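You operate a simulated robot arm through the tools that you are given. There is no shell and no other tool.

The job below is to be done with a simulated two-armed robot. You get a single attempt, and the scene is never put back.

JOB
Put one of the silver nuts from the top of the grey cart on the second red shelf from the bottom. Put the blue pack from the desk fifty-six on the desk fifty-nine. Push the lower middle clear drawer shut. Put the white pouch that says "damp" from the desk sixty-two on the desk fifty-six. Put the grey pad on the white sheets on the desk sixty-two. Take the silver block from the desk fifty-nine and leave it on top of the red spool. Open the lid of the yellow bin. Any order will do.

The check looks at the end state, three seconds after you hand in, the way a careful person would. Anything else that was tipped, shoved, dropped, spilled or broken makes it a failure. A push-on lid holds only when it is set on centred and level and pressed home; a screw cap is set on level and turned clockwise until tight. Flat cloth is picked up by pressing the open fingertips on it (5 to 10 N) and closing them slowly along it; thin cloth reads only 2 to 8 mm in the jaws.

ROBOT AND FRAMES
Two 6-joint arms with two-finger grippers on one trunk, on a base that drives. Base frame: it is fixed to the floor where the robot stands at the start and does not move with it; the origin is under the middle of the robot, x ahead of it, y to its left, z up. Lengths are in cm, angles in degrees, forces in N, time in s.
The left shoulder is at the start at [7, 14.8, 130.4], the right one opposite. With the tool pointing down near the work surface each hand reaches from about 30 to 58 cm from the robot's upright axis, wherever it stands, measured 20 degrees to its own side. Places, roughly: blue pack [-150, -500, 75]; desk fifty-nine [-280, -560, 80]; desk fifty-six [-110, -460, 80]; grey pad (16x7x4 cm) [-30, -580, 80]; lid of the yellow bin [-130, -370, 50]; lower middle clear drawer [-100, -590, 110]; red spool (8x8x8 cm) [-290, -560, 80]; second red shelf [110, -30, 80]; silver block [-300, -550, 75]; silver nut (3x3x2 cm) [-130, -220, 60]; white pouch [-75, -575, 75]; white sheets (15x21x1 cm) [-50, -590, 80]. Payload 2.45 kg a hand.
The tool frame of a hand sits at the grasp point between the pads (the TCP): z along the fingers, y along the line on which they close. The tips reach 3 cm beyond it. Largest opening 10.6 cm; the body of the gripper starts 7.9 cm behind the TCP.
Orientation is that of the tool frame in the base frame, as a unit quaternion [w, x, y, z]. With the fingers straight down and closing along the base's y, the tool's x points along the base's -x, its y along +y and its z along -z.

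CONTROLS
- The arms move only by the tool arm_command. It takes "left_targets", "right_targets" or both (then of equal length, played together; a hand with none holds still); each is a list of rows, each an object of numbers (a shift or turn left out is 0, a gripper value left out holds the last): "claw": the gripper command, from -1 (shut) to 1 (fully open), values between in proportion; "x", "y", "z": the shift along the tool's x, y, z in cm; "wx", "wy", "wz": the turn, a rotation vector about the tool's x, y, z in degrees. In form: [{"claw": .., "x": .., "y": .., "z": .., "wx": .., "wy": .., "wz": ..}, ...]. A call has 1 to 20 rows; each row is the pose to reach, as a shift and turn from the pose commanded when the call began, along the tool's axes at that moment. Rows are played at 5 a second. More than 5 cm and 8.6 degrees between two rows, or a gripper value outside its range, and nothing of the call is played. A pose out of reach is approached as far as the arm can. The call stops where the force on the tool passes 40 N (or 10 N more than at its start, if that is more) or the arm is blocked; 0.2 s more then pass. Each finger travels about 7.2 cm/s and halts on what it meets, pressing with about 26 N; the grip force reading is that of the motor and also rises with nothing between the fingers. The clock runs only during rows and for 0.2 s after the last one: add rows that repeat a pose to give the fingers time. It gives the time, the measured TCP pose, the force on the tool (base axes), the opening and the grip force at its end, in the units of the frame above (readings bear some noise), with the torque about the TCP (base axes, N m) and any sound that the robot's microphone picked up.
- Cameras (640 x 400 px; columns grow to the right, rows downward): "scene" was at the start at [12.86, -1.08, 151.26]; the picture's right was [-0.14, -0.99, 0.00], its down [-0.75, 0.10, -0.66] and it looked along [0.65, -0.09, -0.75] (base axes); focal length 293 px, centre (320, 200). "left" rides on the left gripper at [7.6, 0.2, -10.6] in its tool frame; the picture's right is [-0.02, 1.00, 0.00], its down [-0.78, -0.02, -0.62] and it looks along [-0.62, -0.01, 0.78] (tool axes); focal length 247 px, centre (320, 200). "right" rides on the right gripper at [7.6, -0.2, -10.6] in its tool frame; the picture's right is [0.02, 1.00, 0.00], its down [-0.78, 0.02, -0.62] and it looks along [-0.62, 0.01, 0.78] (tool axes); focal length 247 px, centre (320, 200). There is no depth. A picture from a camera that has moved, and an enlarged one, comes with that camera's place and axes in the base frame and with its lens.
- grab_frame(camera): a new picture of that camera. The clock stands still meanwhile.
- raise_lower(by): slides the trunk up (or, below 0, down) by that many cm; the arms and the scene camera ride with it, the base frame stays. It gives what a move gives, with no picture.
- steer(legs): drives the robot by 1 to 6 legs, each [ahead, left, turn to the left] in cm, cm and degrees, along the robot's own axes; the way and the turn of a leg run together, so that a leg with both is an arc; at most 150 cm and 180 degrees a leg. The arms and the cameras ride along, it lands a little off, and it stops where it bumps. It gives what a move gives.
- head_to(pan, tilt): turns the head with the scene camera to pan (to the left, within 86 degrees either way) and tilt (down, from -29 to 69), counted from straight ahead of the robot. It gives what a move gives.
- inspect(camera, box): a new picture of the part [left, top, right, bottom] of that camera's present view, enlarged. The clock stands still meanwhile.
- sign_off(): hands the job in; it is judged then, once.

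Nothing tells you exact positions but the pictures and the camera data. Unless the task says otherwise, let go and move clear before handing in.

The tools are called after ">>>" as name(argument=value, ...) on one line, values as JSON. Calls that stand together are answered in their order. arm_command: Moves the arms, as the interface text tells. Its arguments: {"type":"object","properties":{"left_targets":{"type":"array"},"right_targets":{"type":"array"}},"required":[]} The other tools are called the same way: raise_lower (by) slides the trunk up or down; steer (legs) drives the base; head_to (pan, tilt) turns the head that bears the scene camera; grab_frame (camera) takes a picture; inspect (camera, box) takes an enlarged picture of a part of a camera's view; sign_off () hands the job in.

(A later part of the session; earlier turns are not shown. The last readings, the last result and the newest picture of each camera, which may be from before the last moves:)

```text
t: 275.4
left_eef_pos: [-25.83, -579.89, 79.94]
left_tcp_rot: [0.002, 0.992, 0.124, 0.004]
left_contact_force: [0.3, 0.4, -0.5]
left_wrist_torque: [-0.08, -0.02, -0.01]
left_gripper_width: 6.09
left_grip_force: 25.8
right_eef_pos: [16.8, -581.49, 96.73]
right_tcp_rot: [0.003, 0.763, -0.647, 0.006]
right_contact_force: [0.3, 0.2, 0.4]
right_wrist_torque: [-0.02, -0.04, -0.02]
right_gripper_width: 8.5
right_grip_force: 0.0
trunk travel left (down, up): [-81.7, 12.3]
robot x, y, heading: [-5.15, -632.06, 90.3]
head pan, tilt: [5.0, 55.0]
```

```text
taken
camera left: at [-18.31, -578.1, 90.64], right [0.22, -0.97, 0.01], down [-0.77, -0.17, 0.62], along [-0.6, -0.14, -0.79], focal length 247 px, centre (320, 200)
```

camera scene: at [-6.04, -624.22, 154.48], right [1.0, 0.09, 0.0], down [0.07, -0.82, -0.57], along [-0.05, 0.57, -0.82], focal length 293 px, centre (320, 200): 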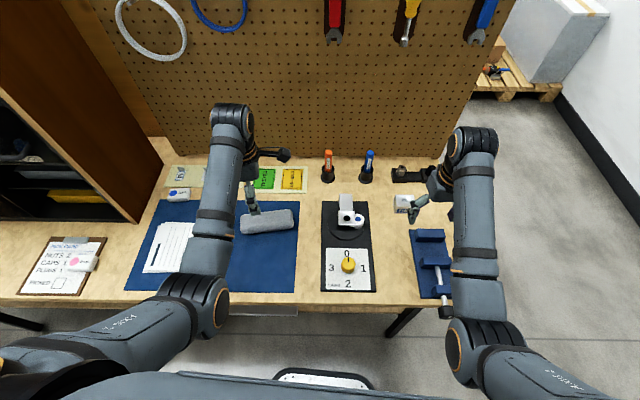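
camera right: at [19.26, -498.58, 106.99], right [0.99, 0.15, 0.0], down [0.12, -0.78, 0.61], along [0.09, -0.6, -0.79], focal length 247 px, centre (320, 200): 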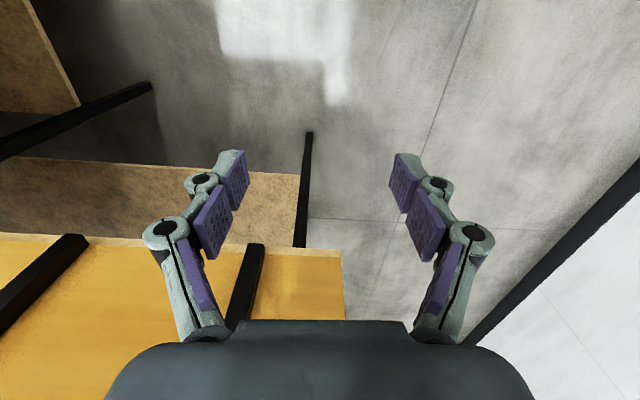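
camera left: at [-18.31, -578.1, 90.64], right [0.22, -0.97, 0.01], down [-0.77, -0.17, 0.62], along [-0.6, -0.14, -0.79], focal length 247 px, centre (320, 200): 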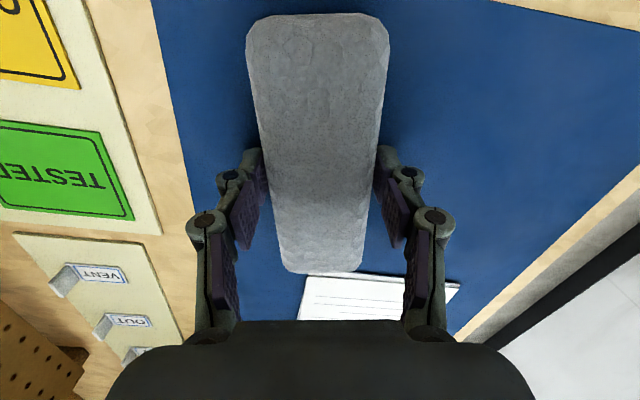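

The pad is held. I'll lift it and shift the base so it comes above the sheets' centre.

>>> arm_command(left_targets=[{"z": -2}, {"z": -5}, {"z": -8}, {"z": -8}])

>>> steer(legs=[[-9.7, 21.5, 0]])

>>> grab_frame(camera="left")

>>> grab_frame(camera="scene")

```text
t: 276.4
left_eef_pos: [-25.82, -579.8, 87.97]
left_tcp_rot: [0.004, 0.992, 0.123, 0.005]
left_contact_force: [0.2, 0.3, -0.2]
left_wrist_torque: [0.0, 0.04, -0.01]
left_gripper_width: 6.12
left_grip_force: 25.6
right_eef_pos: [16.83, -581.45, 96.59]
right_tcp_rot: [0.003, 0.763, -0.646, 0.006]
right_contact_force: [-0.5, -1.1, 0.1]
right_wrist_torque: [-0.02, -0.02, 0.03]
right_gripper_width: 8.48
right_grip_force: 0.0
trunk travel left (down, up): [-81.7, 12.3]
robot x, y, heading: [-5.46, -632.5, 90.2]
head pan, tilt: [5.0, 55.0]
```

```text
t: 278.2
left_eef_pos: [-46.91, -589.45, 87.94]
left_tcp_rot: [0.003, 0.992, 0.124, 0.004]
left_contact_force: [-0.1, -0.6, -0.7]
left_wrist_torque: [-0.04, -0.03, 0.01]
left_gripper_width: 6.12
left_grip_force: 26.4
right_eef_pos: [-4.4, -591.09, 96.55]
right_tcp_rot: [0.005, 0.764, -0.645, 0.006]
right_contact_force: [0.5, -0.2, -0.2]
right_wrist_torque: [0.01, 0.0, -0.04]
right_gripper_width: 8.51
right_grip_force: 0.0
trunk travel left (down, up): [-81.7, 12.3]
robot x, y, heading: [-26.71, -642.14, 90.5]
head pan, tilt: [5.0, 55.0]
```

```text
taken
camera left: at [-39.4, -587.72, 98.69], right [0.22, -0.97, 0.01], down [-0.77, -0.17, 0.62], along [-0.6, -0.14, -0.79], focal length 247 px, centre (320, 200)
```

left: 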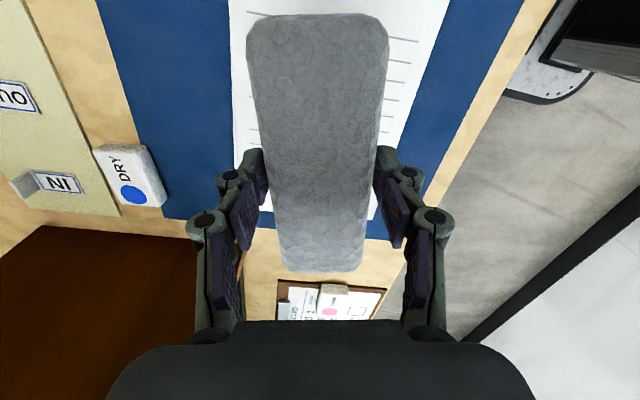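

```text
taken
camera scene: at [-27.06, -629.71, 154.46], right [1.0, 0.09, 0.0], down [0.07, -0.82, -0.57], along [-0.05, 0.57, -0.82], focal length 293 px, centre (320, 200)
```

scene: 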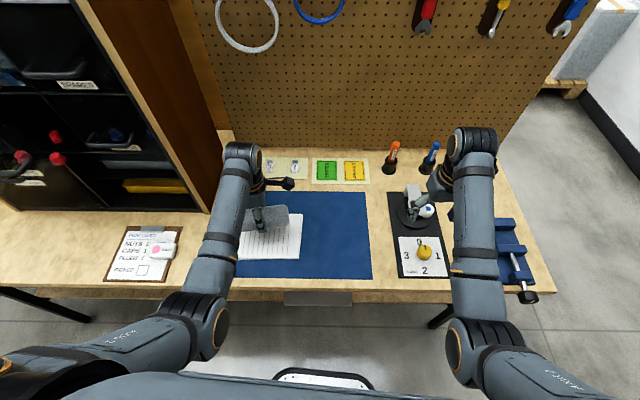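

The pad is over the sheets. I'll lower it and release it gently.

>>> arm_command(left_targets=[{"z": 2}, {"z": 4}, {"z": 6}, {"z": 6.5}, {"z": 6.5}])

>>> arm_command(left_targets=[{"z": 0.3}, {"z": 0.6}, {"z": 0.8}, {"z": 0.8}])

```text
t: 279.4
left_eef_pos: [-46.98, -589.55, 81.43]
left_tcp_rot: [0.003, 0.992, 0.125, 0.004]
left_contact_force: [0.2, 0.7, -0.8]
left_wrist_torque: [0.0, -0.01, -0.05]
left_gripper_width: 6.07
left_grip_force: 26.3
right_eef_pos: [-4.29, -591.21, 96.59]
right_tcp_rot: [0.003, 0.763, -0.646, 0.006]
right_contact_force: [-0.4, 0.2, 0.1]
right_wrist_torque: [-0.01, 0.03, 0.0]
right_gripper_width: 8.45
right_grip_force: 0.1
trunk travel left (down, up): [-81.7, 12.3]
robot x, y, heading: [-26.6, -641.89, 90.1]
head pan, tilt: [5.0, 55.0]
```

```text
t: 280.4
left_eef_pos: [-46.83, -589.61, 80.68]
left_tcp_rot: [0.004, 0.992, 0.123, 0.004]
left_contact_force: [-0.3, -0.3, -0.2]
left_wrist_torque: [0.0, -0.02, 0.0]
left_gripper_width: 6.14
left_grip_force: 25.6
right_eef_pos: [-4.27, -591.18, 96.59]
right_tcp_rot: [0.003, 0.764, -0.646, 0.007]
right_contact_force: [0.1, 0.1, 0.2]
right_wrist_torque: [0.02, 0.0, 0.0]
right_gripper_width: 8.47
right_grip_force: 0.1
trunk travel left (down, up): [-81.7, 12.3]
robot x, y, heading: [-26.73, -642.3, 90.2]
head pan, tilt: [5.0, 55.0]
```

>>> arm_command(left_targets=[{"z": 0.2}, {"z": 0.4}, {"z": 0.4}])

>>> arm_command(left_targets=[{"z": 0.2}, {"z": 0.4}, {"z": 0.4}])

```text
t: 281.2
left_eef_pos: [-46.88, -589.61, 80.5]
left_tcp_rot: [0.0, 0.992, 0.123, 0.004]
left_contact_force: [-2.3, 2.9, 19.7]
left_wrist_torque: [-0.12, 0.11, -0.03]
left_gripper_width: 6.11
left_grip_force: 26.0
right_eef_pos: [-4.26, -591.29, 96.74]
right_tcp_rot: [0.003, 0.763, -0.646, 0.005]
right_contact_force: [-0.8, -0.6, 0.4]
right_wrist_torque: [0.01, 0.0, -0.02]
right_gripper_width: 8.51
right_grip_force: 0.1
trunk travel left (down, up): [-81.7, 12.3]
robot x, y, heading: [-26.88, -642.12, 90.2]
head pan, tilt: [5.0, 55.0]
```

```text
t: 282.0
left_eef_pos: [-46.78, -589.61, 80.06]
left_tcp_rot: [0.002, 0.992, 0.123, 0.003]
left_contact_force: [-2.1, 4.7, 24.9]
left_wrist_torque: [0.23, 0.1, -0.01]
left_gripper_width: 6.13
left_grip_force: 26.2
right_eef_pos: [-4.4, -591.33, 96.79]
right_tcp_rot: [0.001, 0.763, -0.646, 0.005]
right_contact_force: [0.2, -0.1, -0.3]
right_wrist_torque: [0.01, -0.03, 0.0]
right_gripper_width: 8.45
right_grip_force: 0.0
trunk travel left (down, up): [-81.7, 12.3]
robot x, y, heading: [-26.6, -641.74, 90.3]
head pan, tilt: [5.0, 55.0]
```

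Contact made; I'll release and lift away.

>>> arm_command(left_targets=[{"z": -0.3}, {"z": -0.3, "claw": 0.3}, {"z": -0.3, "claw": 0.6}, {"z": -0.3, "claw": 0.8}, {"z": -0.3, "claw": 0.8}, {"z": -4}, {"z": -8}, {"z": -12}, {"z": -15}, {"z": -15}])

>>> grab_frame(camera="left")

>>> grab_frame(camera="scene")

```text
t: 284.2
left_eef_pos: [-46.91, -589.3, 95.05]
left_tcp_rot: [0.004, 0.992, 0.123, 0.004]
left_contact_force: [-0.4, 0.7, 0.1]
left_wrist_torque: [0.0, -0.02, 0.03]
left_gripper_width: 9.51
left_grip_force: 0.0
right_eef_pos: [-4.28, -591.11, 96.71]
right_tcp_rot: [0.002, 0.763, -0.646, 0.007]
right_contact_force: [0.6, 0.6, 1.1]
right_wrist_torque: [0.01, 0.03, -0.01]
right_gripper_width: 8.49
right_grip_force: 0.1
trunk travel left (down, up): [-81.7, 12.3]
robot x, y, heading: [-26.78, -641.95, 90.4]
head pan, tilt: [5.0, 55.0]
```

```text
taken
camera left: at [-39.49, -587.64, 105.74], right [0.22, -0.97, 0.01], down [-0.77, -0.17, 0.62], along [-0.6, -0.14, -0.79], focal length 247 px, centre (320, 200)
```

left: 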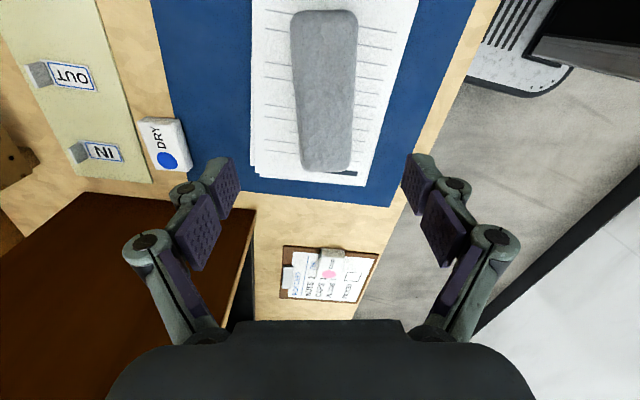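

```text
taken
camera scene: at [-27.17, -629.76, 154.46], right [1.0, 0.09, 0.0], down [0.07, -0.82, -0.57], along [-0.05, 0.57, -0.82], focal length 293 px, centre (320, 200)
```

scene: 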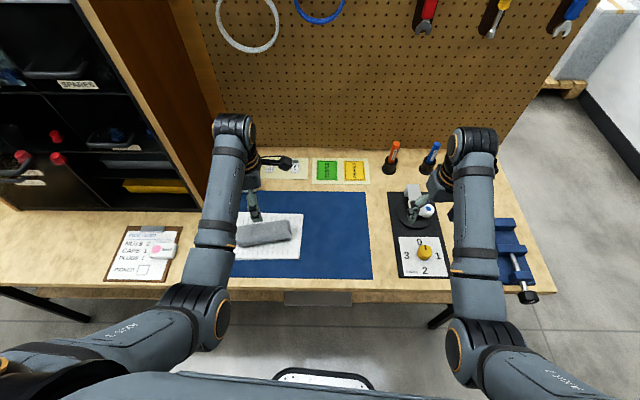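

The grey pad lies on the white sheets. Now I'll back up and move left to examine the drawers.

>>> steer(legs=[[-32, 0, 0], [0, 68, 0]])

>>> head_to(pan=0, tilt=25)

>>> grab_frame(camera="scene")

>>> inspect(camera="scene", box=[180, 80, 460, 280])

```text
t: 289.6
left_eef_pos: [-114.73, -622.16, 95.01]
left_tcp_rot: [0.003, 0.991, 0.131, 0.004]
left_contact_force: [-0.8, 0.8, -0.2]
left_wrist_torque: [0.02, -0.01, -0.01]
left_gripper_width: 9.51
left_grip_force: 0.1
right_eef_pos: [-72.24, -623.33, 96.64]
right_tcp_rot: [0.003, 0.769, -0.64, 0.006]
right_contact_force: [0.0, -0.4, -0.1]
right_wrist_torque: [0.01, 0.03, 0.02]
right_gripper_width: 8.48
right_grip_force: 0.0
trunk travel left (down, up): [-81.7, 12.3]
robot x, y, heading: [-93.69, -674.52, 91.1]
head pan, tilt: [5.0, 55.0]
```

```text
t: 290.6
left_eef_pos: [-114.95, -622.24, 94.98]
left_tcp_rot: [0.003, 0.991, 0.131, 0.004]
left_contact_force: [-0.1, -1.4, -0.3]
left_wrist_torque: [0.01, 0.01, 0.03]
left_gripper_width: 9.55
left_grip_force: 0.0
right_eef_pos: [-72.17, -623.31, 96.65]
right_tcp_rot: [0.003, 0.768, -0.64, 0.006]
right_contact_force: [-0.2, -0.2, 1.0]
right_wrist_torque: [0.02, 0.03, 0.0]
right_gripper_width: 8.49
right_grip_force: 0.0
trunk travel left (down, up): [-81.7, 12.3]
robot x, y, heading: [-93.96, -674.47, 91.0]
head pan, tilt: [0.0, 25.0]
```

```text
taken
camera scene: at [-93.91, -660.21, 158.86], right [1.0, 0.02, 0.0], down [0.01, -0.42, -0.91], along [-0.02, 0.91, -0.42], focal length 293 px, centre (320, 200)
```

scene: 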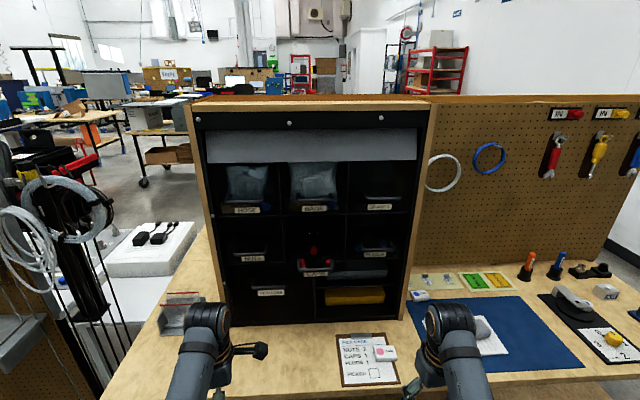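

```text
2.00 times, centred on (320, 180) of scene
camera zoom: at [-93.91, -660.21, 158.86], right [1.0, 0.02, 0.0], down [0.01, -0.42, -0.91], along [-0.02, 0.91, -0.42], focal length 585 px, centre (320, 240)
```

zoom: 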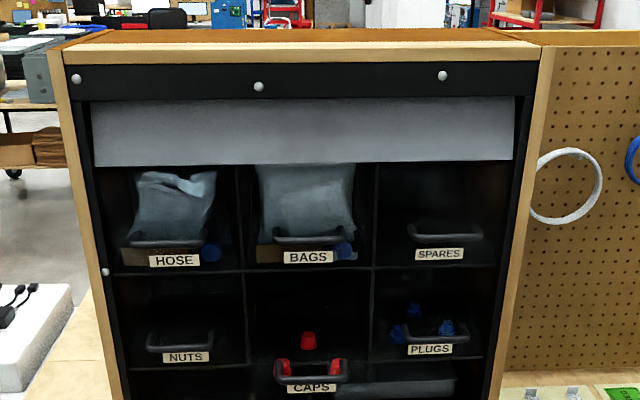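

The CAPS drawer (second row, middle) is pulled out about 9 cm; its label is near [-96.4, -595, 106]. I'll zoom in on its front.

>>> inspect(camera="scene", box=[230, 220, 410, 300])

```text
3.56 times, centred on (320, 260) of scene
camera zoom: at [-93.91, -660.21, 158.86], right [1.0, 0.02, 0.0], down [0.01, -0.42, -0.91], along [-0.02, 0.91, -0.42], focal length 1041 px, centre (320, -13)
```

zoom: 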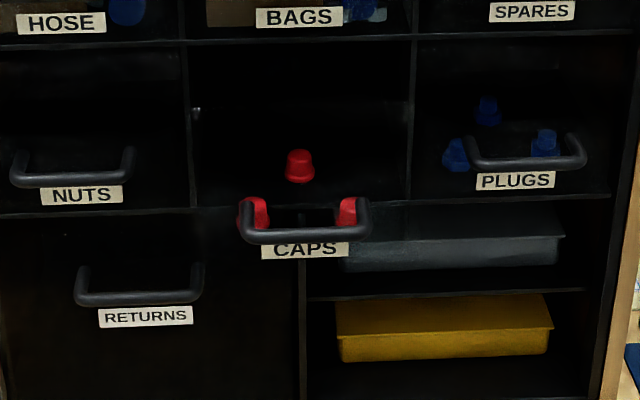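

The handle protrudes as a black U. I'll push it shut with the right hand's closed fingers, pitched forward: first shift the base left, then orient the hand.

>>> steer(legs=[[-4, 24.5, -1]])

>>> arm_command(right_targets=[{"claw": -1, "wz": 5, "z": -2}, {"wz": 10.6, "z": -4, "x": -2}])

>>> arm_command(right_targets=[{"wy": -8, "z": -2, "x": -1}, {"wy": -16, "z": -4, "x": -2}, {"wy": -24, "z": -6, "x": -3}, {"wy": -32, "z": -6, "x": -4}, {"wy": -40, "z": -6, "x": -5}, {"wy": -48, "z": -6, "x": -6}, {"wy": -56, "z": -6, "x": -7}, {"wy": -56, "z": -6, "x": -7}])

>>> grab_frame(camera="scene")

>>> grab_frame(camera="right")

```text
t: 292.4
left_eef_pos: [-137.92, -625.97, 95.02]
left_tcp_rot: [0.003, 0.993, 0.12, 0.003]
left_contact_force: [0.4, 0.5, -0.3]
left_wrist_torque: [0.0, -0.01, 0.0]
left_gripper_width: 9.54
left_grip_force: 0.0
right_eef_pos: [-95.39, -627.98, 96.61]
right_tcp_rot: [0.004, 0.761, -0.649, 0.006]
right_contact_force: [-0.1, -0.4, -0.7]
right_wrist_torque: [-0.02, -0.02, 0.0]
right_gripper_width: 8.48
right_grip_force: 0.0
trunk travel left (down, up): [-81.7, 12.3]
robot x, y, heading: [-118.02, -678.36, 89.8]
head pan, tilt: [0.0, 25.0]
```

```text
t: 293.0
left_eef_pos: [-138.1, -625.81, 94.79]
left_tcp_rot: [0.004, 0.993, 0.121, 0.004]
left_contact_force: [0.3, 1.1, 0.5]
left_wrist_torque: [-0.01, -0.02, 0.02]
left_gripper_width: 9.54
left_grip_force: 0.0
right_eef_pos: [-95.72, -624.33, 98.66]
right_tcp_rot: [-0.002, -0.698, 0.716, -0.007]
right_contact_force: [0.2, 0.4, 0.2]
right_wrist_torque: [-0.03, 0.01, -0.01]
right_gripper_width: 0.45
right_grip_force: 3.1
right hand out of reach, approached as far as the arm can: row 1, 2
trunk travel left (down, up): [-81.7, 12.3]
robot x, y, heading: [-118.1, -678.88, 89.9]
head pan, tilt: [0.0, 25.0]
```

```text
t: 294.8
left_eef_pos: [-137.99, -625.85, 94.96]
left_tcp_rot: [0.003, 0.993, 0.12, 0.004]
left_contact_force: [-0.3, -0.2, 0.4]
left_wrist_torque: [-0.02, 0.0, -0.01]
left_gripper_width: 9.57
left_grip_force: 0.0
right_eef_pos: [-95.64, -617.47, 104.44]
right_tcp_rot: [0.335, -0.619, 0.633, 0.323]
right_contact_force: [-0.2, 0.8, -0.3]
right_wrist_torque: [0.0, -0.01, -0.02]
right_gripper_width: 0.01
right_grip_force: 26.0
trunk travel left (down, up): [-81.7, 12.3]
robot x, y, heading: [-117.81, -678.58, 89.9]
head pan, tilt: [0.0, 25.0]
```

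```text
taken
camera scene: at [-117.91, -664.37, 158.86], right [1.0, 0.0, 0.0], down [0.0, -0.42, -0.91], along [0.0, 0.91, -0.42], focal length 293 px, centre (320, 200)
```

scene: 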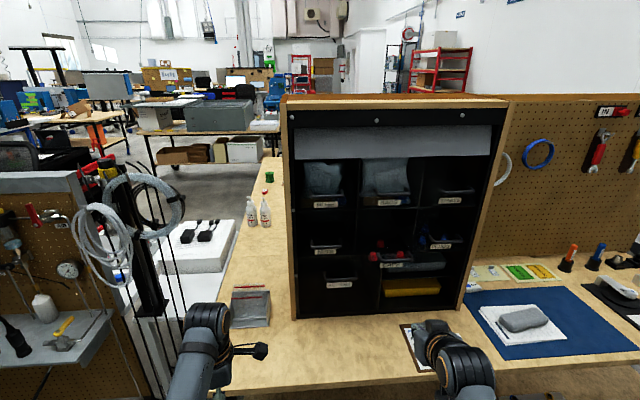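

```text
taken
camera right: at [-95.83, -630.72, 104.27], right [-1.0, 0.01, -0.02], down [-0.02, -0.07, 1.0], along [0.01, 1.0, 0.07], focal length 247 px, centre (320, 200)
```

right: 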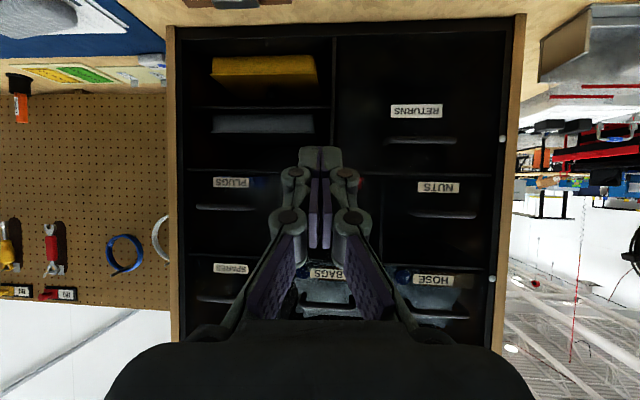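

The view down the finger line shows CAPS centred at x≈-96.7 with its handle bar near z 109. I'll raise the fingertips to that height and drive forward in front of it.

>>> arm_command(right_targets=[{"x": -2.5, "z": -1.7, "y": 0.5}, {"x": -5, "z": -3.4, "y": 1}, {"x": -5, "z": -3.4, "y": 1}])

>>> steer(legs=[[12, 0, 0]])

>>> inspect(camera="scene", box=[280, 170, 520, 340])

>>> grab_frame(camera="right")

```text
t: 295.6
left_eef_pos: [-138.08, -625.87, 94.89]
left_tcp_rot: [0.002, 0.993, 0.121, 0.004]
left_contact_force: [0.4, 0.2, 0.0]
left_wrist_torque: [-0.01, -0.01, 0.01]
left_gripper_width: 9.56
left_grip_force: 0.1
right_eef_pos: [-96.48, -617.31, 110.8]
right_tcp_rot: [0.334, -0.619, 0.633, 0.322]
right_contact_force: [0.1, 1.0, 0.4]
right_wrist_torque: [0.03, 0.02, 0.0]
right_gripper_width: 0.0
right_grip_force: 26.0
trunk travel left (down, up): [-81.7, 12.3]
robot x, y, heading: [-118.18, -678.69, 89.9]
head pan, tilt: [0.0, 25.0]
```

```text
t: 296.8
left_eef_pos: [-138.07, -614.01, 95.18]
left_tcp_rot: [0.002, 0.993, 0.119, 0.004]
left_contact_force: [0.5, -0.2, 0.1]
left_wrist_torque: [0.01, -0.04, -0.05]
left_gripper_width: 9.52
left_grip_force: 0.0
right_eef_pos: [-96.59, -605.47, 110.9]
right_tcp_rot: [0.334, -0.619, 0.634, 0.322]
right_contact_force: [0.7, -0.5, 0.5]
right_wrist_torque: [0.01, 0.01, 0.03]
right_gripper_width: 0.01
right_grip_force: 25.8
trunk travel left (down, up): [-81.7, 12.3]
robot x, y, heading: [-118.09, -666.47, 89.9]
head pan, tilt: [0.0, 25.0]
```

```text
2.35 times, centred on (400, 255) of scene
camera zoom: at [-117.87, -652.54, 158.88], right [1.0, 0.0, 0.0], down [0.0, -0.42, -0.91], along [0.0, 0.91, -0.42], focal length 689 px, centre (132, 71)
```

zoom: 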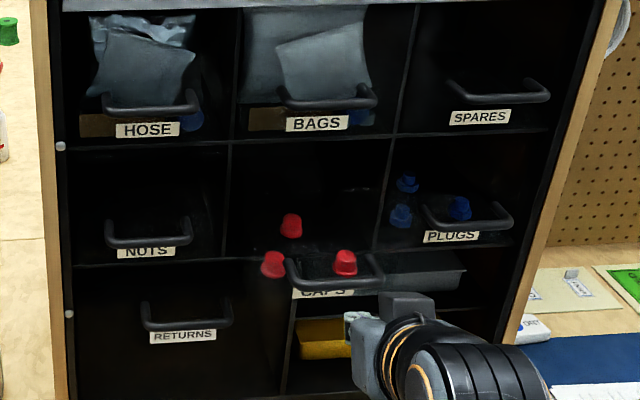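

```text
taken
camera right: at [-96.76, -618.57, 110.55], right [-1.0, 0.01, -0.02], down [-0.02, -0.07, 1.0], along [0.01, 1.0, 0.07], focal length 247 px, centre (320, 200)
```

right: 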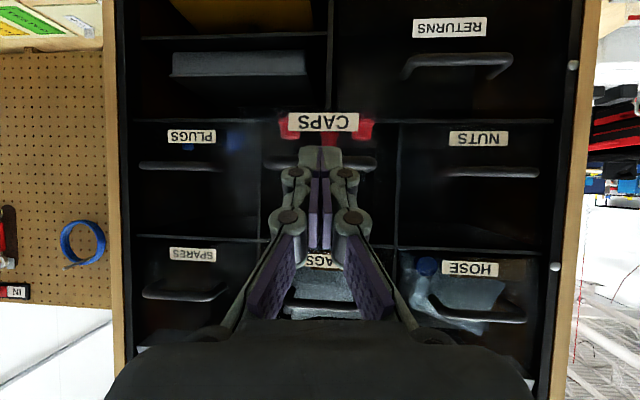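

The fingertips are aligned with the handle bar. I'll creep the base 3 cm forward, then push with the arm.

>>> steer(legs=[[3, 0, 0]])

>>> arm_command(right_targets=[{"x": -0.56, "z": 0.83}, {"x": -1.12, "z": 1.66}, {"x": -1.68, "z": 2.49}, {"x": -2.24, "z": 3.32}, {"x": -2.8, "z": 4.15}, {"x": -2.8, "z": 4.15}])

>>> grab_frame(camera="right")

>>> inspect(camera="scene", box=[280, 170, 520, 340])

```text
t: 297.6
left_eef_pos: [-138.12, -611.28, 95.27]
left_tcp_rot: [0.002, 0.993, 0.122, 0.005]
left_contact_force: [-0.9, -1.4, 0.2]
left_wrist_torque: [0.04, 0.01, 0.02]
left_gripper_width: 9.55
left_grip_force: 0.1
right_eef_pos: [-96.67, -602.81, 110.95]
right_tcp_rot: [0.336, -0.618, 0.632, 0.324]
right_contact_force: [-0.1, -0.5, -0.3]
right_wrist_torque: [0.0, 0.02, -0.02]
right_gripper_width: 0.0
right_grip_force: 25.8
trunk travel left (down, up): [-81.7, 12.3]
robot x, y, heading: [-118.13, -663.75, 89.8]
head pan, tilt: [0.0, 25.0]
```

```text
t: 299.0
left_eef_pos: [-138.04, -610.99, 95.02]
left_tcp_rot: [0.004, 0.993, 0.12, 0.003]
left_contact_force: [-0.1, -0.4, 0.0]
left_wrist_torque: [-0.03, 0.02, 0.01]
left_gripper_width: 9.55
left_grip_force: 0.0
right_eef_pos: [-96.49, -597.37, 110.68]
right_tcp_rot: [0.334, -0.62, 0.633, 0.322]
right_contact_force: [-0.5, -0.5, -0.3]
right_wrist_torque: [0.02, 0.02, -0.01]
right_gripper_width: 0.01
right_grip_force: 25.1
trunk travel left (down, up): [-81.7, 12.3]
robot x, y, heading: [-118.19, -663.59, 89.9]
head pan, tilt: [0.0, 25.0]
```

```text
taken
camera right: at [-96.73, -610.56, 110.45], right [-1.0, 0.01, -0.02], down [-0.02, -0.06, 1.0], along [0.01, 1.0, 0.06], focal length 247 px, centre (320, 200)
```

right: 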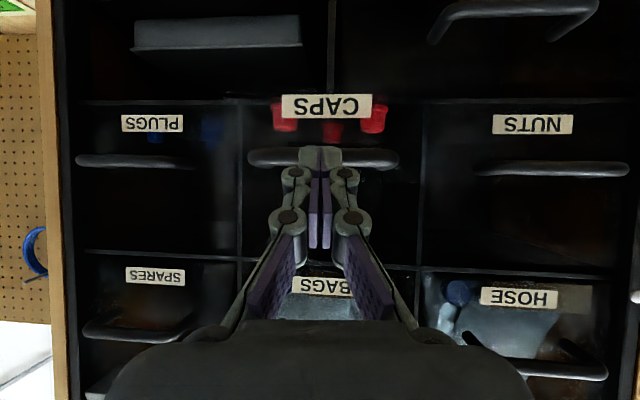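

```text
2.35 times, centred on (400, 255) of scene
camera zoom: at [-117.89, -649.47, 158.86], right [1.0, 0.0, 0.0], down [0.0, -0.42, -0.91], along [0.0, 0.91, -0.42], focal length 689 px, centre (132, 71)
```

zoom: 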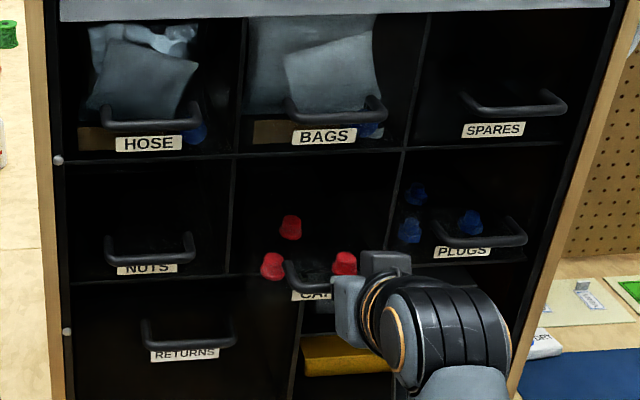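

The drawer is sliding in. I'll continue pushing until it stops.

>>> arm_command(right_targets=[{"x": -0.56, "z": 0.83}, {"x": -1.12, "z": 1.66}, {"x": -1.68, "z": 2.49}, {"x": -2.24, "z": 3.32}, {"x": -2.24, "z": 3.32}])

>>> grab_frame(camera="right")

>>> inspect(camera="scene", box=[280, 170, 520, 340])

```text
t: 300.2
left_eef_pos: [-138.08, -611.09, 94.91]
left_tcp_rot: [0.003, 0.993, 0.121, 0.004]
left_contact_force: [-0.7, 0.3, 0.0]
left_wrist_torque: [0.02, -0.01, 0.01]
left_gripper_width: 9.52
left_grip_force: 0.0
right_eef_pos: [-96.26, -593.22, 110.5]
right_tcp_rot: [0.334, -0.62, 0.633, 0.322]
right_contact_force: [0.1, 0.0, -0.5]
right_wrist_torque: [0.06, 0.02, 0.01]
right_gripper_width: 0.0
right_grip_force: 26.2
trunk travel left (down, up): [-81.7, 12.3]
robot x, y, heading: [-117.61, -663.74, 90.0]
head pan, tilt: [0.0, 25.0]
```

```text
taken
camera right: at [-96.48, -606.52, 110.35], right [-1.0, 0.01, -0.02], down [-0.02, -0.06, 1.0], along [0.01, 1.0, 0.06], focal length 247 px, centre (320, 200)
```

right: 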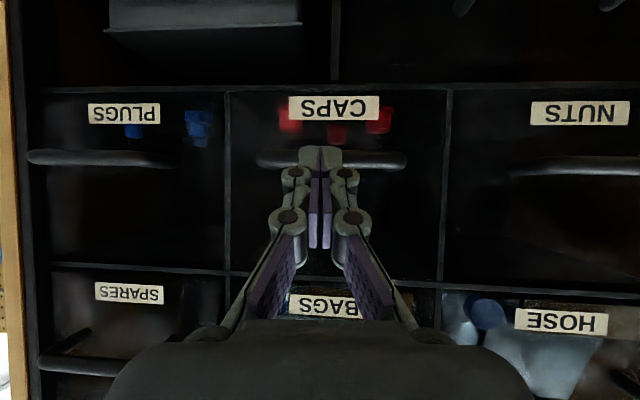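

```text
2.35 times, centred on (400, 255) of scene
camera zoom: at [-117.88, -649.47, 158.86], right [1.0, 0.0, 0.0], down [0.0, -0.42, -0.91], along [0.0, 0.91, -0.42], focal length 689 px, centre (132, 71)
```

zoom: 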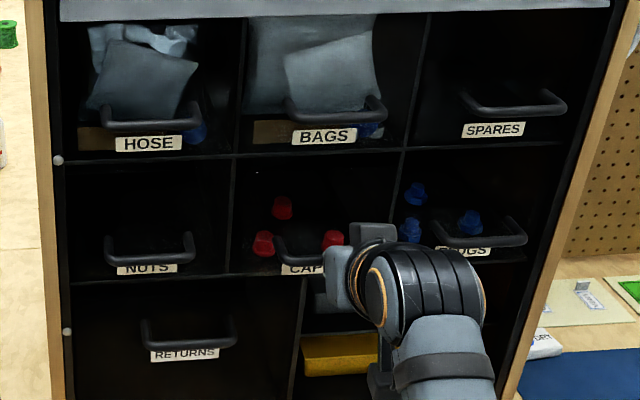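

It is almost in, about 1.5 cm to go. I'll keep pushing gently until it meets its stop.

>>> arm_command(right_targets=[{"x": -0.3, "z": 0.45}, {"x": -0.6, "z": 0.9}, {"x": -0.9, "z": 1.35}, {"x": -1.2, "z": 1.8}, {"x": -1.4, "z": 2.1}, {"x": -1.4, "z": 2.1}])

>>> inspect(camera="scene", box=[280, 170, 520, 340])

>>> grab_frame(camera="right")

```text
t: 301.6
left_eef_pos: [-138.04, -611.54, 95.34]
left_tcp_rot: [0.001, 0.993, 0.12, 0.005]
left_contact_force: [0.4, 0.2, 0.2]
left_wrist_torque: [0.02, 0.01, 0.0]
left_gripper_width: 9.56
left_grip_force: 0.0
right_eef_pos: [-96.14, -591.42, 110.89]
right_tcp_rot: [0.335, -0.618, 0.633, 0.322]
right_contact_force: [1.6, -27.9, 1.9]
right_wrist_torque: [-0.47, 0.01, 0.2]
right_gripper_width: 0.0
right_grip_force: 26.0
trunk travel left (down, up): [-81.7, 12.3]
robot x, y, heading: [-118.01, -663.97, 89.8]
head pan, tilt: [0.0, 25.0]
```

```text
2.35 times, centred on (400, 255) of scene
camera zoom: at [-117.85, -650.4, 158.95], right [1.0, 0.0, 0.0], down [0.0, -0.42, -0.91], along [0.0, 0.91, -0.42], focal length 689 px, centre (132, 71)
```

zoom: 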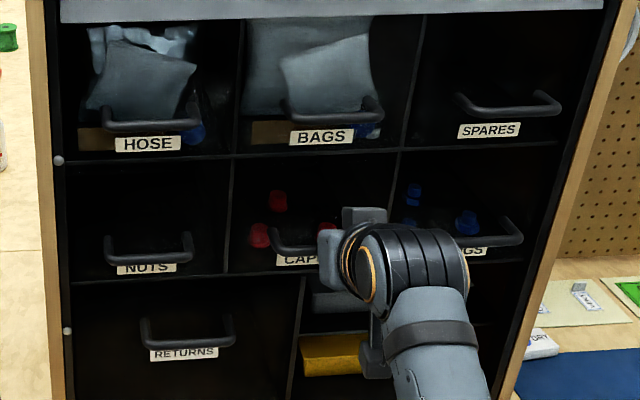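

```text
taken
camera right: at [-96.41, -604.66, 110.61], right [-1.0, 0.01, -0.02], down [-0.02, -0.07, 1.0], along [0.01, 1.0, 0.07], focal length 247 px, centre (320, 200)
```

right: 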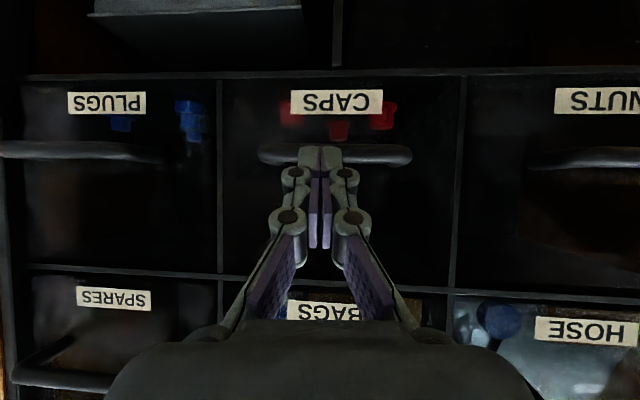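

It reached its stop (28 N) and lines up with its neighbours. I'll withdraw and verify.

>>> arm_command(right_targets=[{"x": 1.1, "z": -1.66}, {"x": 2.8, "z": -4.15}, {"x": 4, "z": -6}, {"x": 4, "z": -6}])

>>> steer(legs=[[-22, 0, 0]])

>>> inspect(camera="scene", box=[250, 80, 530, 320])

```text
t: 302.6
left_eef_pos: [-138.01, -610.95, 94.89]
left_tcp_rot: [0.004, 0.993, 0.121, 0.004]
left_contact_force: [0.0, 0.5, 0.1]
left_wrist_torque: [-0.02, 0.05, 0.02]
left_gripper_width: 9.53
left_grip_force: 0.1
right_eef_pos: [-96.41, -598.1, 110.68]
right_tcp_rot: [0.333, -0.62, 0.634, 0.321]
right_contact_force: [-0.5, -0.2, -0.1]
right_wrist_torque: [0.01, -0.02, 0.02]
right_gripper_width: 0.01
right_grip_force: 26.0
trunk travel left (down, up): [-81.7, 12.3]
robot x, y, heading: [-118.07, -663.42, 90.0]
head pan, tilt: [0.0, 25.0]
```

```text
t: 304.3
left_eef_pos: [-138.26, -632.86, 94.89]
left_tcp_rot: [0.004, 0.992, 0.123, 0.005]
left_contact_force: [0.2, 0.5, 0.4]
left_wrist_torque: [0.02, 0.0, 0.04]
left_gripper_width: 9.56
left_grip_force: 0.1
right_eef_pos: [-96.68, -619.84, 110.5]
right_tcp_rot: [0.333, -0.621, 0.633, 0.322]
right_contact_force: [-0.1, -0.5, 0.1]
right_wrist_torque: [-0.03, -0.02, 0.01]
right_gripper_width: 0.0
right_grip_force: 25.8
trunk travel left (down, up): [-81.7, 12.3]
robot x, y, heading: [-118.19, -685.31, 90.1]
head pan, tilt: [0.0, 25.0]
```

```text
1.67 times, centred on (390, 200) of scene
camera zoom: at [-117.93, -671.27, 158.84], right [1.0, 0.0, 0.0], down [0.0, -0.42, -0.91], along [0.0, 0.91, -0.42], focal length 488 px, centre (203, 200)
```

zoom: 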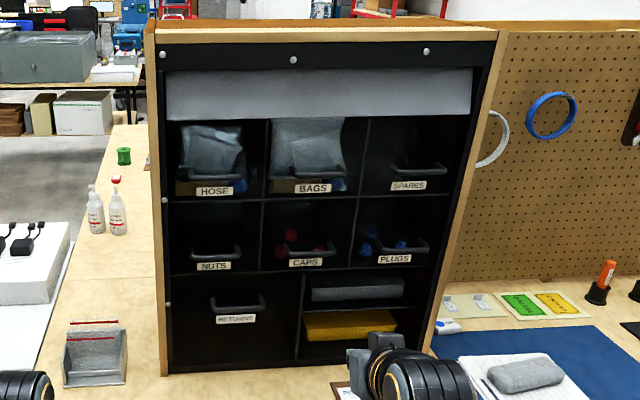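

The CAPS drawer is shut, in line with its neighbours. Next is the DAMP pouch: I'll bring the right hand nearly upright (keeping 25° of pitch to clear the drawer handles) and line up with the pouch.

>>> arm_command(right_targets=[{"wy": 8, "claw": 0}, {"wy": 16, "claw": 0.6}, {"wy": 24, "claw": 1}, {"wy": 31}, {"wy": 31}])

>>> steer(legs=[[5, -20, 0]])

>>> head_to(pan=-10, tilt=50)

>>> grab_frame(camera="scene")

>>> grab_frame(camera="right")

```text
t: 305.5
left_eef_pos: [-138.29, -633.09, 94.89]
left_tcp_rot: [0.003, 0.992, 0.122, 0.004]
left_contact_force: [0.2, -0.2, -0.9]
left_wrist_torque: [-0.03, -0.02, -0.01]
left_gripper_width: 9.54
left_grip_force: 0.1
right_eef_pos: [-96.77, -620.09, 110.78]
right_tcp_rot: [0.152, -0.685, 0.697, 0.145]
right_contact_force: [0.0, -0.4, 0.2]
right_wrist_torque: [-0.02, 0.0, 0.02]
right_gripper_width: 10.6
right_grip_force: 0.1
trunk travel left (down, up): [-81.7, 12.3]
robot x, y, heading: [-117.87, -685.89, 90.2]
head pan, tilt: [0.0, 25.0]
```

```text
t: 307.2
left_eef_pos: [-118.0, -628.04, 94.94]
left_tcp_rot: [0.004, 0.993, 0.122, 0.004]
left_contact_force: [-0.8, -0.1, 0.3]
left_wrist_torque: [-0.04, -0.01, -0.01]
left_gripper_width: 9.55
left_grip_force: 0.1
right_eef_pos: [-76.53, -614.94, 110.75]
right_tcp_rot: [0.153, -0.684, 0.698, 0.145]
right_contact_force: [-0.3, 0.2, 0.4]
right_wrist_torque: [0.03, 0.0, -0.03]
right_gripper_width: 10.6
right_grip_force: 0.1
trunk travel left (down, up): [-81.7, 12.3]
robot x, y, heading: [-97.97, -680.91, 90.5]
head pan, tilt: [0.0, 25.0]
```

```text
t: 308.1
left_eef_pos: [-117.9, -628.03, 95.07]
left_tcp_rot: [0.003, 0.993, 0.122, 0.004]
left_contact_force: [0.0, -0.4, 0.4]
left_wrist_torque: [-0.01, 0.03, 0.03]
left_gripper_width: 9.53
left_grip_force: 0.0
right_eef_pos: [-76.48, -615.06, 110.78]
right_tcp_rot: [0.152, -0.685, 0.698, 0.146]
right_contact_force: [-0.1, 1.1, 0.0]
right_wrist_torque: [-0.01, -0.02, -0.01]
right_gripper_width: 10.61
right_grip_force: 0.1
trunk travel left (down, up): [-81.7, 12.3]
robot x, y, heading: [-97.73, -680.39, 90.3]
head pan, tilt: [-10.0, 50.0]
```

```text
taken
camera scene: at [-96.26, -668.03, 155.12], right [0.98, -0.17, 0.0], down [-0.13, -0.75, -0.64], along [0.11, 0.63, -0.77], focal length 293 px, centre (320, 200)
```

scene: 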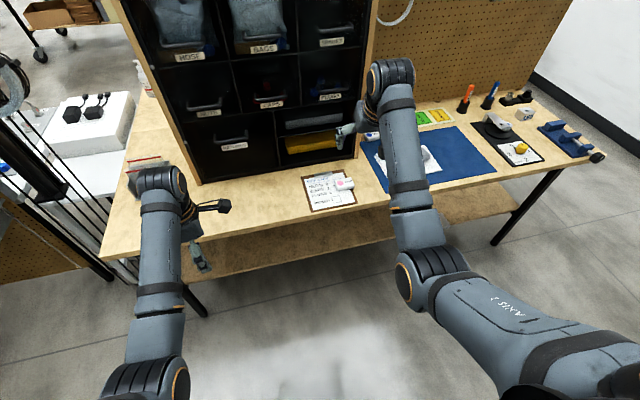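

```text
taken
camera right: at [-76.52, -626.43, 117.31], right [-1.0, 0.0, -0.01], down [-0.01, 0.46, 0.89], along [0.01, 0.89, -0.46], focal length 247 px, centre (320, 200)
```

right: 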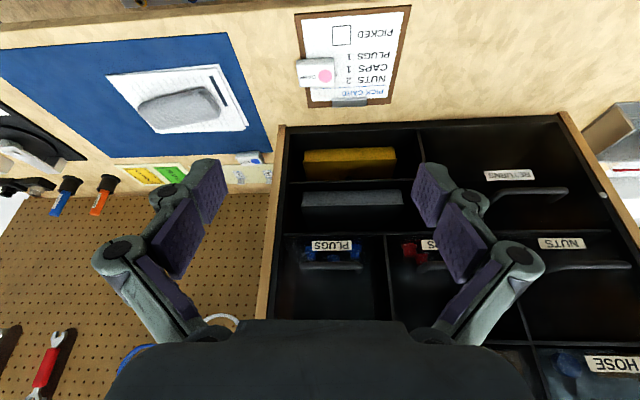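

The pouch is at [-75.3, -598.1]. I'll lower and draw back the right hand, also pull the left hand back so it stays clear of the cabinet, before driving in.

>>> arm_command(right_targets=[{"x": 3.7, "z": 1.85}, {"x": 7.4, "z": 3.7}, {"x": 11, "z": 5.5}, {"x": 14.7, "z": 7.4}, {"x": 18.4, "z": 9.2}, {"x": 18.4, "z": 9.2}], left_targets=[{"x": -0.5, "y": 2, "z": 0.5}, {"x": -1, "y": 4, "z": 1}, {"x": -1.5, "y": 6, "z": 1.5}, {"x": -2, "y": 8, "z": 2}, {"x": -2.4, "y": 9.7, "z": 2}, {"x": -2.4, "y": 9.7, "z": 2}])

>>> steer(legs=[[18, -1, 0]])

>>> grab_frame(camera="right")

>>> grab_frame(camera="scene")

```text
t: 309.4
left_eef_pos: [-117.86, -638.05, 92.92]
left_tcp_rot: [0.004, 0.992, 0.122, 0.003]
left_contact_force: [0.3, -0.1, 0.3]
left_wrist_torque: [-0.03, 0.0, 0.01]
left_gripper_width: 9.52
left_grip_force: 0.1
right_eef_pos: [-76.41, -627.82, 94.66]
right_tcp_rot: [0.153, -0.684, 0.699, 0.145]
right_contact_force: [0.1, -0.5, 0.6]
right_wrist_torque: [-0.02, 0.01, 0.01]
right_gripper_width: 10.59
right_grip_force: 0.1
trunk travel left (down, up): [-81.7, 12.3]
robot x, y, heading: [-97.7, -680.62, 90.2]
head pan, tilt: [-10.0, 50.0]
```

```text
t: 310.9
left_eef_pos: [-116.97, -620.37, 93.01]
left_tcp_rot: [0.003, 0.992, 0.123, 0.004]
left_contact_force: [0.2, -0.1, -0.1]
left_wrist_torque: [0.01, 0.04, 0.05]
left_gripper_width: 9.55
left_grip_force: 0.1
right_eef_pos: [-75.58, -610.24, 94.94]
right_tcp_rot: [0.152, -0.685, 0.697, 0.146]
right_contact_force: [0.3, -1.0, -0.2]
right_wrist_torque: [0.03, 0.01, 0.03]
right_gripper_width: 10.59
right_grip_force: 0.1
trunk travel left (down, up): [-81.7, 12.3]
robot x, y, heading: [-96.59, -662.83, 90.2]
head pan, tilt: [-10.0, 50.0]
```

```text
taken
camera right: at [-75.59, -621.66, 101.39], right [-1.0, 0.0, -0.01], down [-0.01, 0.46, 0.89], along [0.01, 0.89, -0.46], focal length 247 px, centre (320, 200)
```

right: 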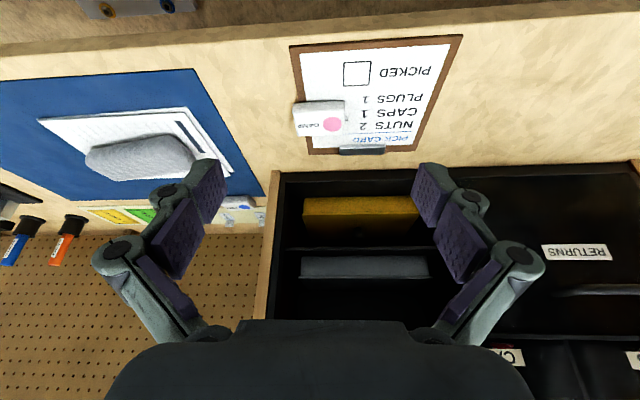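

```text
taken
camera scene: at [-95.33, -650.55, 155.14], right [0.99, -0.17, 0.0], down [-0.13, -0.75, -0.64], along [0.11, 0.63, -0.77], focal length 293 px, centre (320, 200)
```

scene: 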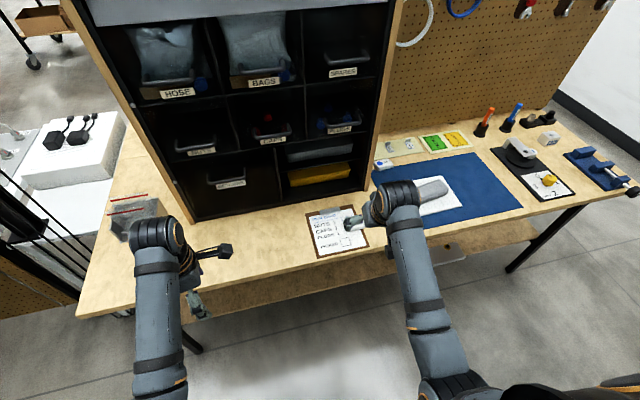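

The pouch is straight ahead. I'll drive 10 cm further and lower the hand.

>>> steer(legs=[[10.5, 0, 0]])

>>> grab_frame(camera="right")

```text
t: 312.1
left_eef_pos: [-116.99, -609.88, 92.94]
left_tcp_rot: [0.004, 0.992, 0.124, 0.003]
left_contact_force: [-0.3, 0.3, -0.4]
left_wrist_torque: [-0.02, 0.01, 0.03]
left_gripper_width: 9.55
left_grip_force: 0.1
right_eef_pos: [-75.51, -599.57, 94.89]
right_tcp_rot: [0.152, -0.685, 0.697, 0.146]
right_contact_force: [0.5, -0.6, 0.3]
right_wrist_torque: [-0.01, 0.01, -0.01]
right_gripper_width: 10.62
right_grip_force: 0.0
trunk travel left (down, up): [-81.7, 12.3]
robot x, y, heading: [-96.43, -652.31, 90.1]
head pan, tilt: [-10.0, 50.0]
```

```text
taken
camera right: at [-75.67, -611.0, 101.36], right [-1.0, 0.0, -0.01], down [-0.01, 0.46, 0.89], along [0.01, 0.89, -0.46], focal length 247 px, centre (320, 200)
```

right: 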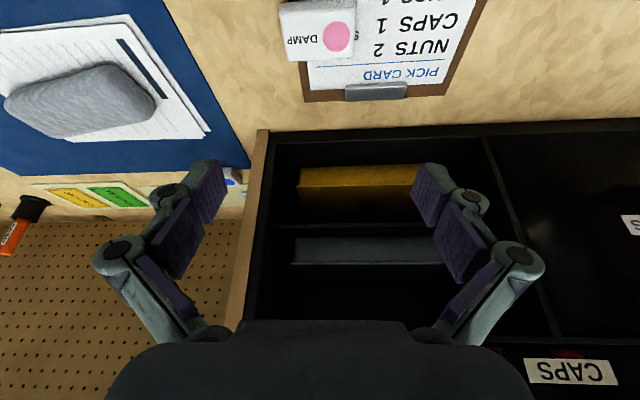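

>>> arm_command(right_targets=[{"x": 1.4, "z": 3.1}, {"x": 2.8, "z": 6.2}, {"x": 4.2, "z": 9.2}, {"x": 5.1, "z": 11.4}, {"x": 5.1, "z": 11.4}])

>>> grab_frame(camera="right")

>>> grab_frame(camera="scene")

```text
t: 313.3
left_eef_pos: [-117.08, -609.72, 92.91]
left_tcp_rot: [0.004, 0.992, 0.124, 0.004]
left_contact_force: [0.2, -0.4, -0.8]
left_wrist_torque: [-0.02, -0.02, 0.0]
left_gripper_width: 9.55
left_grip_force: 0.0
right_eef_pos: [-75.21, -599.47, 82.26]
right_tcp_rot: [0.152, -0.685, 0.698, 0.146]
right_contact_force: [-0.6, -0.7, 0.4]
right_wrist_torque: [-0.01, 0.02, 0.01]
right_gripper_width: 10.61
right_grip_force: 0.0
trunk travel left (down, up): [-81.7, 12.3]
robot x, y, heading: [-96.46, -652.28, 90.1]
head pan, tilt: [-10.0, 50.0]
```

```text
taken
camera right: at [-75.46, -611.01, 88.82], right [-1.0, 0.0, -0.01], down [-0.01, 0.46, 0.89], along [0.01, 0.89, -0.46], focal length 247 px, centre (320, 200)
```

right: 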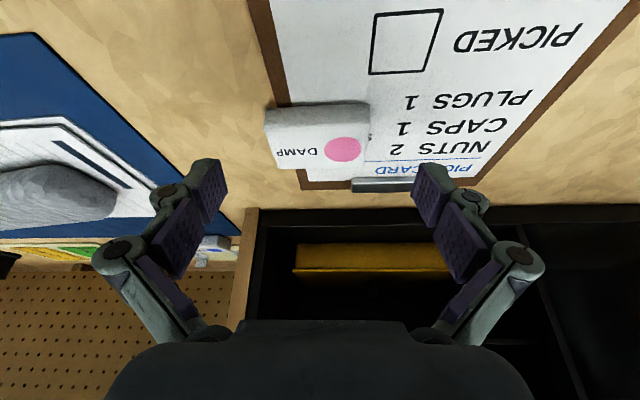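

```text
taken
camera scene: at [-95.39, -639.72, 155.11], right [0.99, -0.17, 0.0], down [-0.13, -0.76, -0.64], along [0.11, 0.63, -0.77], focal length 293 px, centre (320, 200)
```

scene: 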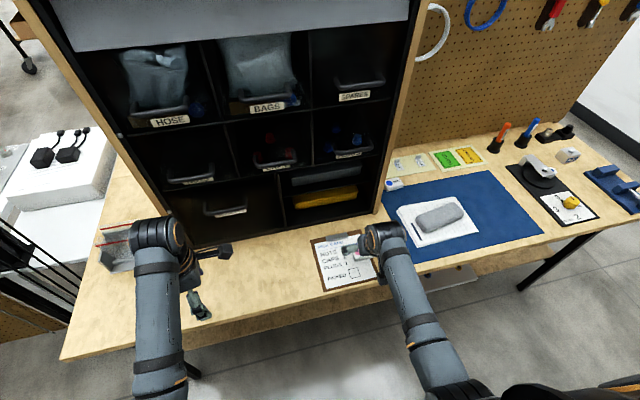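

>>> arm_command(right_targets=[{"x": 0.3, "z": 0.8}, {"x": 0.6, "z": 1.5}, {"x": 0.8, "z": 1.8}, {"x": 0.8, "z": 1.8}])

>>> grab_frame(camera="right")

```text
t: 314.3
left_eef_pos: [-116.97, -609.74, 93.03]
left_tcp_rot: [0.003, 0.992, 0.123, 0.004]
left_contact_force: [0.3, -0.2, -0.1]
left_wrist_torque: [-0.01, 0.0, 0.0]
left_gripper_width: 9.56
left_grip_force: 0.1
right_eef_pos: [-75.38, -599.42, 80.24]
right_tcp_rot: [0.151, -0.685, 0.697, 0.146]
right_contact_force: [-0.5, -0.4, -0.3]
right_wrist_torque: [0.05, 0.0, 0.02]
right_gripper_width: 10.59
right_grip_force: 0.1
trunk travel left (down, up): [-81.7, 12.3]
robot x, y, heading: [-97.02, -652.35, 90.2]
head pan, tilt: [-10.0, 50.0]
```

```text
taken
camera right: at [-75.53, -610.86, 86.89], right [-1.0, 0.0, -0.01], down [-0.01, 0.46, 0.89], along [0.01, 0.89, -0.46], focal length 247 px, centre (320, 200)
```

right: 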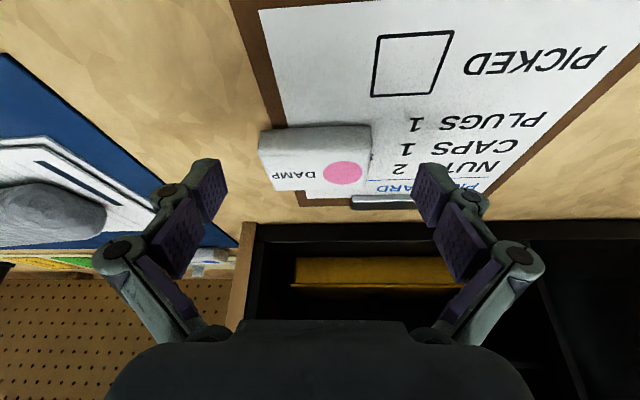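

The pouch is between the fingertips. I'll close on it.

>>> arm_command(right_targets=[{"x": 0.1, "z": 0.3, "claw": 0.7}, {"x": 0.1, "z": 0.3, "claw": 0.4}, {"x": 0.1, "z": 0.3, "claw": 0.1}, {"x": 0.1, "z": 0.3, "claw": -0.2}, {"x": 0.1, "z": 0.3, "claw": -0.5}, {"x": 0.1, "z": 0.3, "claw": -0.5}])

>>> grab_frame(camera="right")

```text
t: 315.7
left_eef_pos: [-117.12, -609.69, 93.02]
left_tcp_rot: [0.003, 0.992, 0.124, 0.004]
left_contact_force: [0.3, -0.1, -0.3]
left_wrist_torque: [0.0, 0.0, 0.0]
left_gripper_width: 9.56
left_grip_force: 0.0
right_eef_pos: [-75.38, -599.45, 80.01]
right_tcp_rot: [0.152, -0.686, 0.697, 0.145]
right_contact_force: [-0.5, 0.6, 2.1]
right_wrist_torque: [-0.02, -0.07, 0.0]
right_gripper_width: 6.6
right_grip_force: 26.5
trunk travel left (down, up): [-81.7, 12.3]
robot x, y, heading: [-96.79, -652.43, 90.4]
head pan, tilt: [-10.0, 50.0]
```

```text
taken
camera right: at [-75.54, -610.85, 86.61], right [-1.0, 0.0, -0.01], down [-0.01, 0.46, 0.89], along [0.01, 0.89, -0.46], focal length 247 px, centre (320, 200)
```

right: 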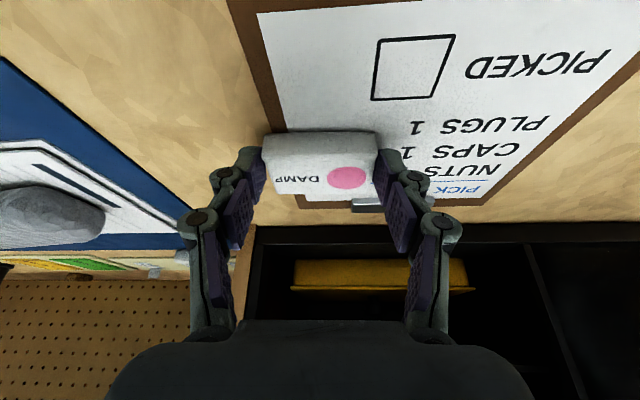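

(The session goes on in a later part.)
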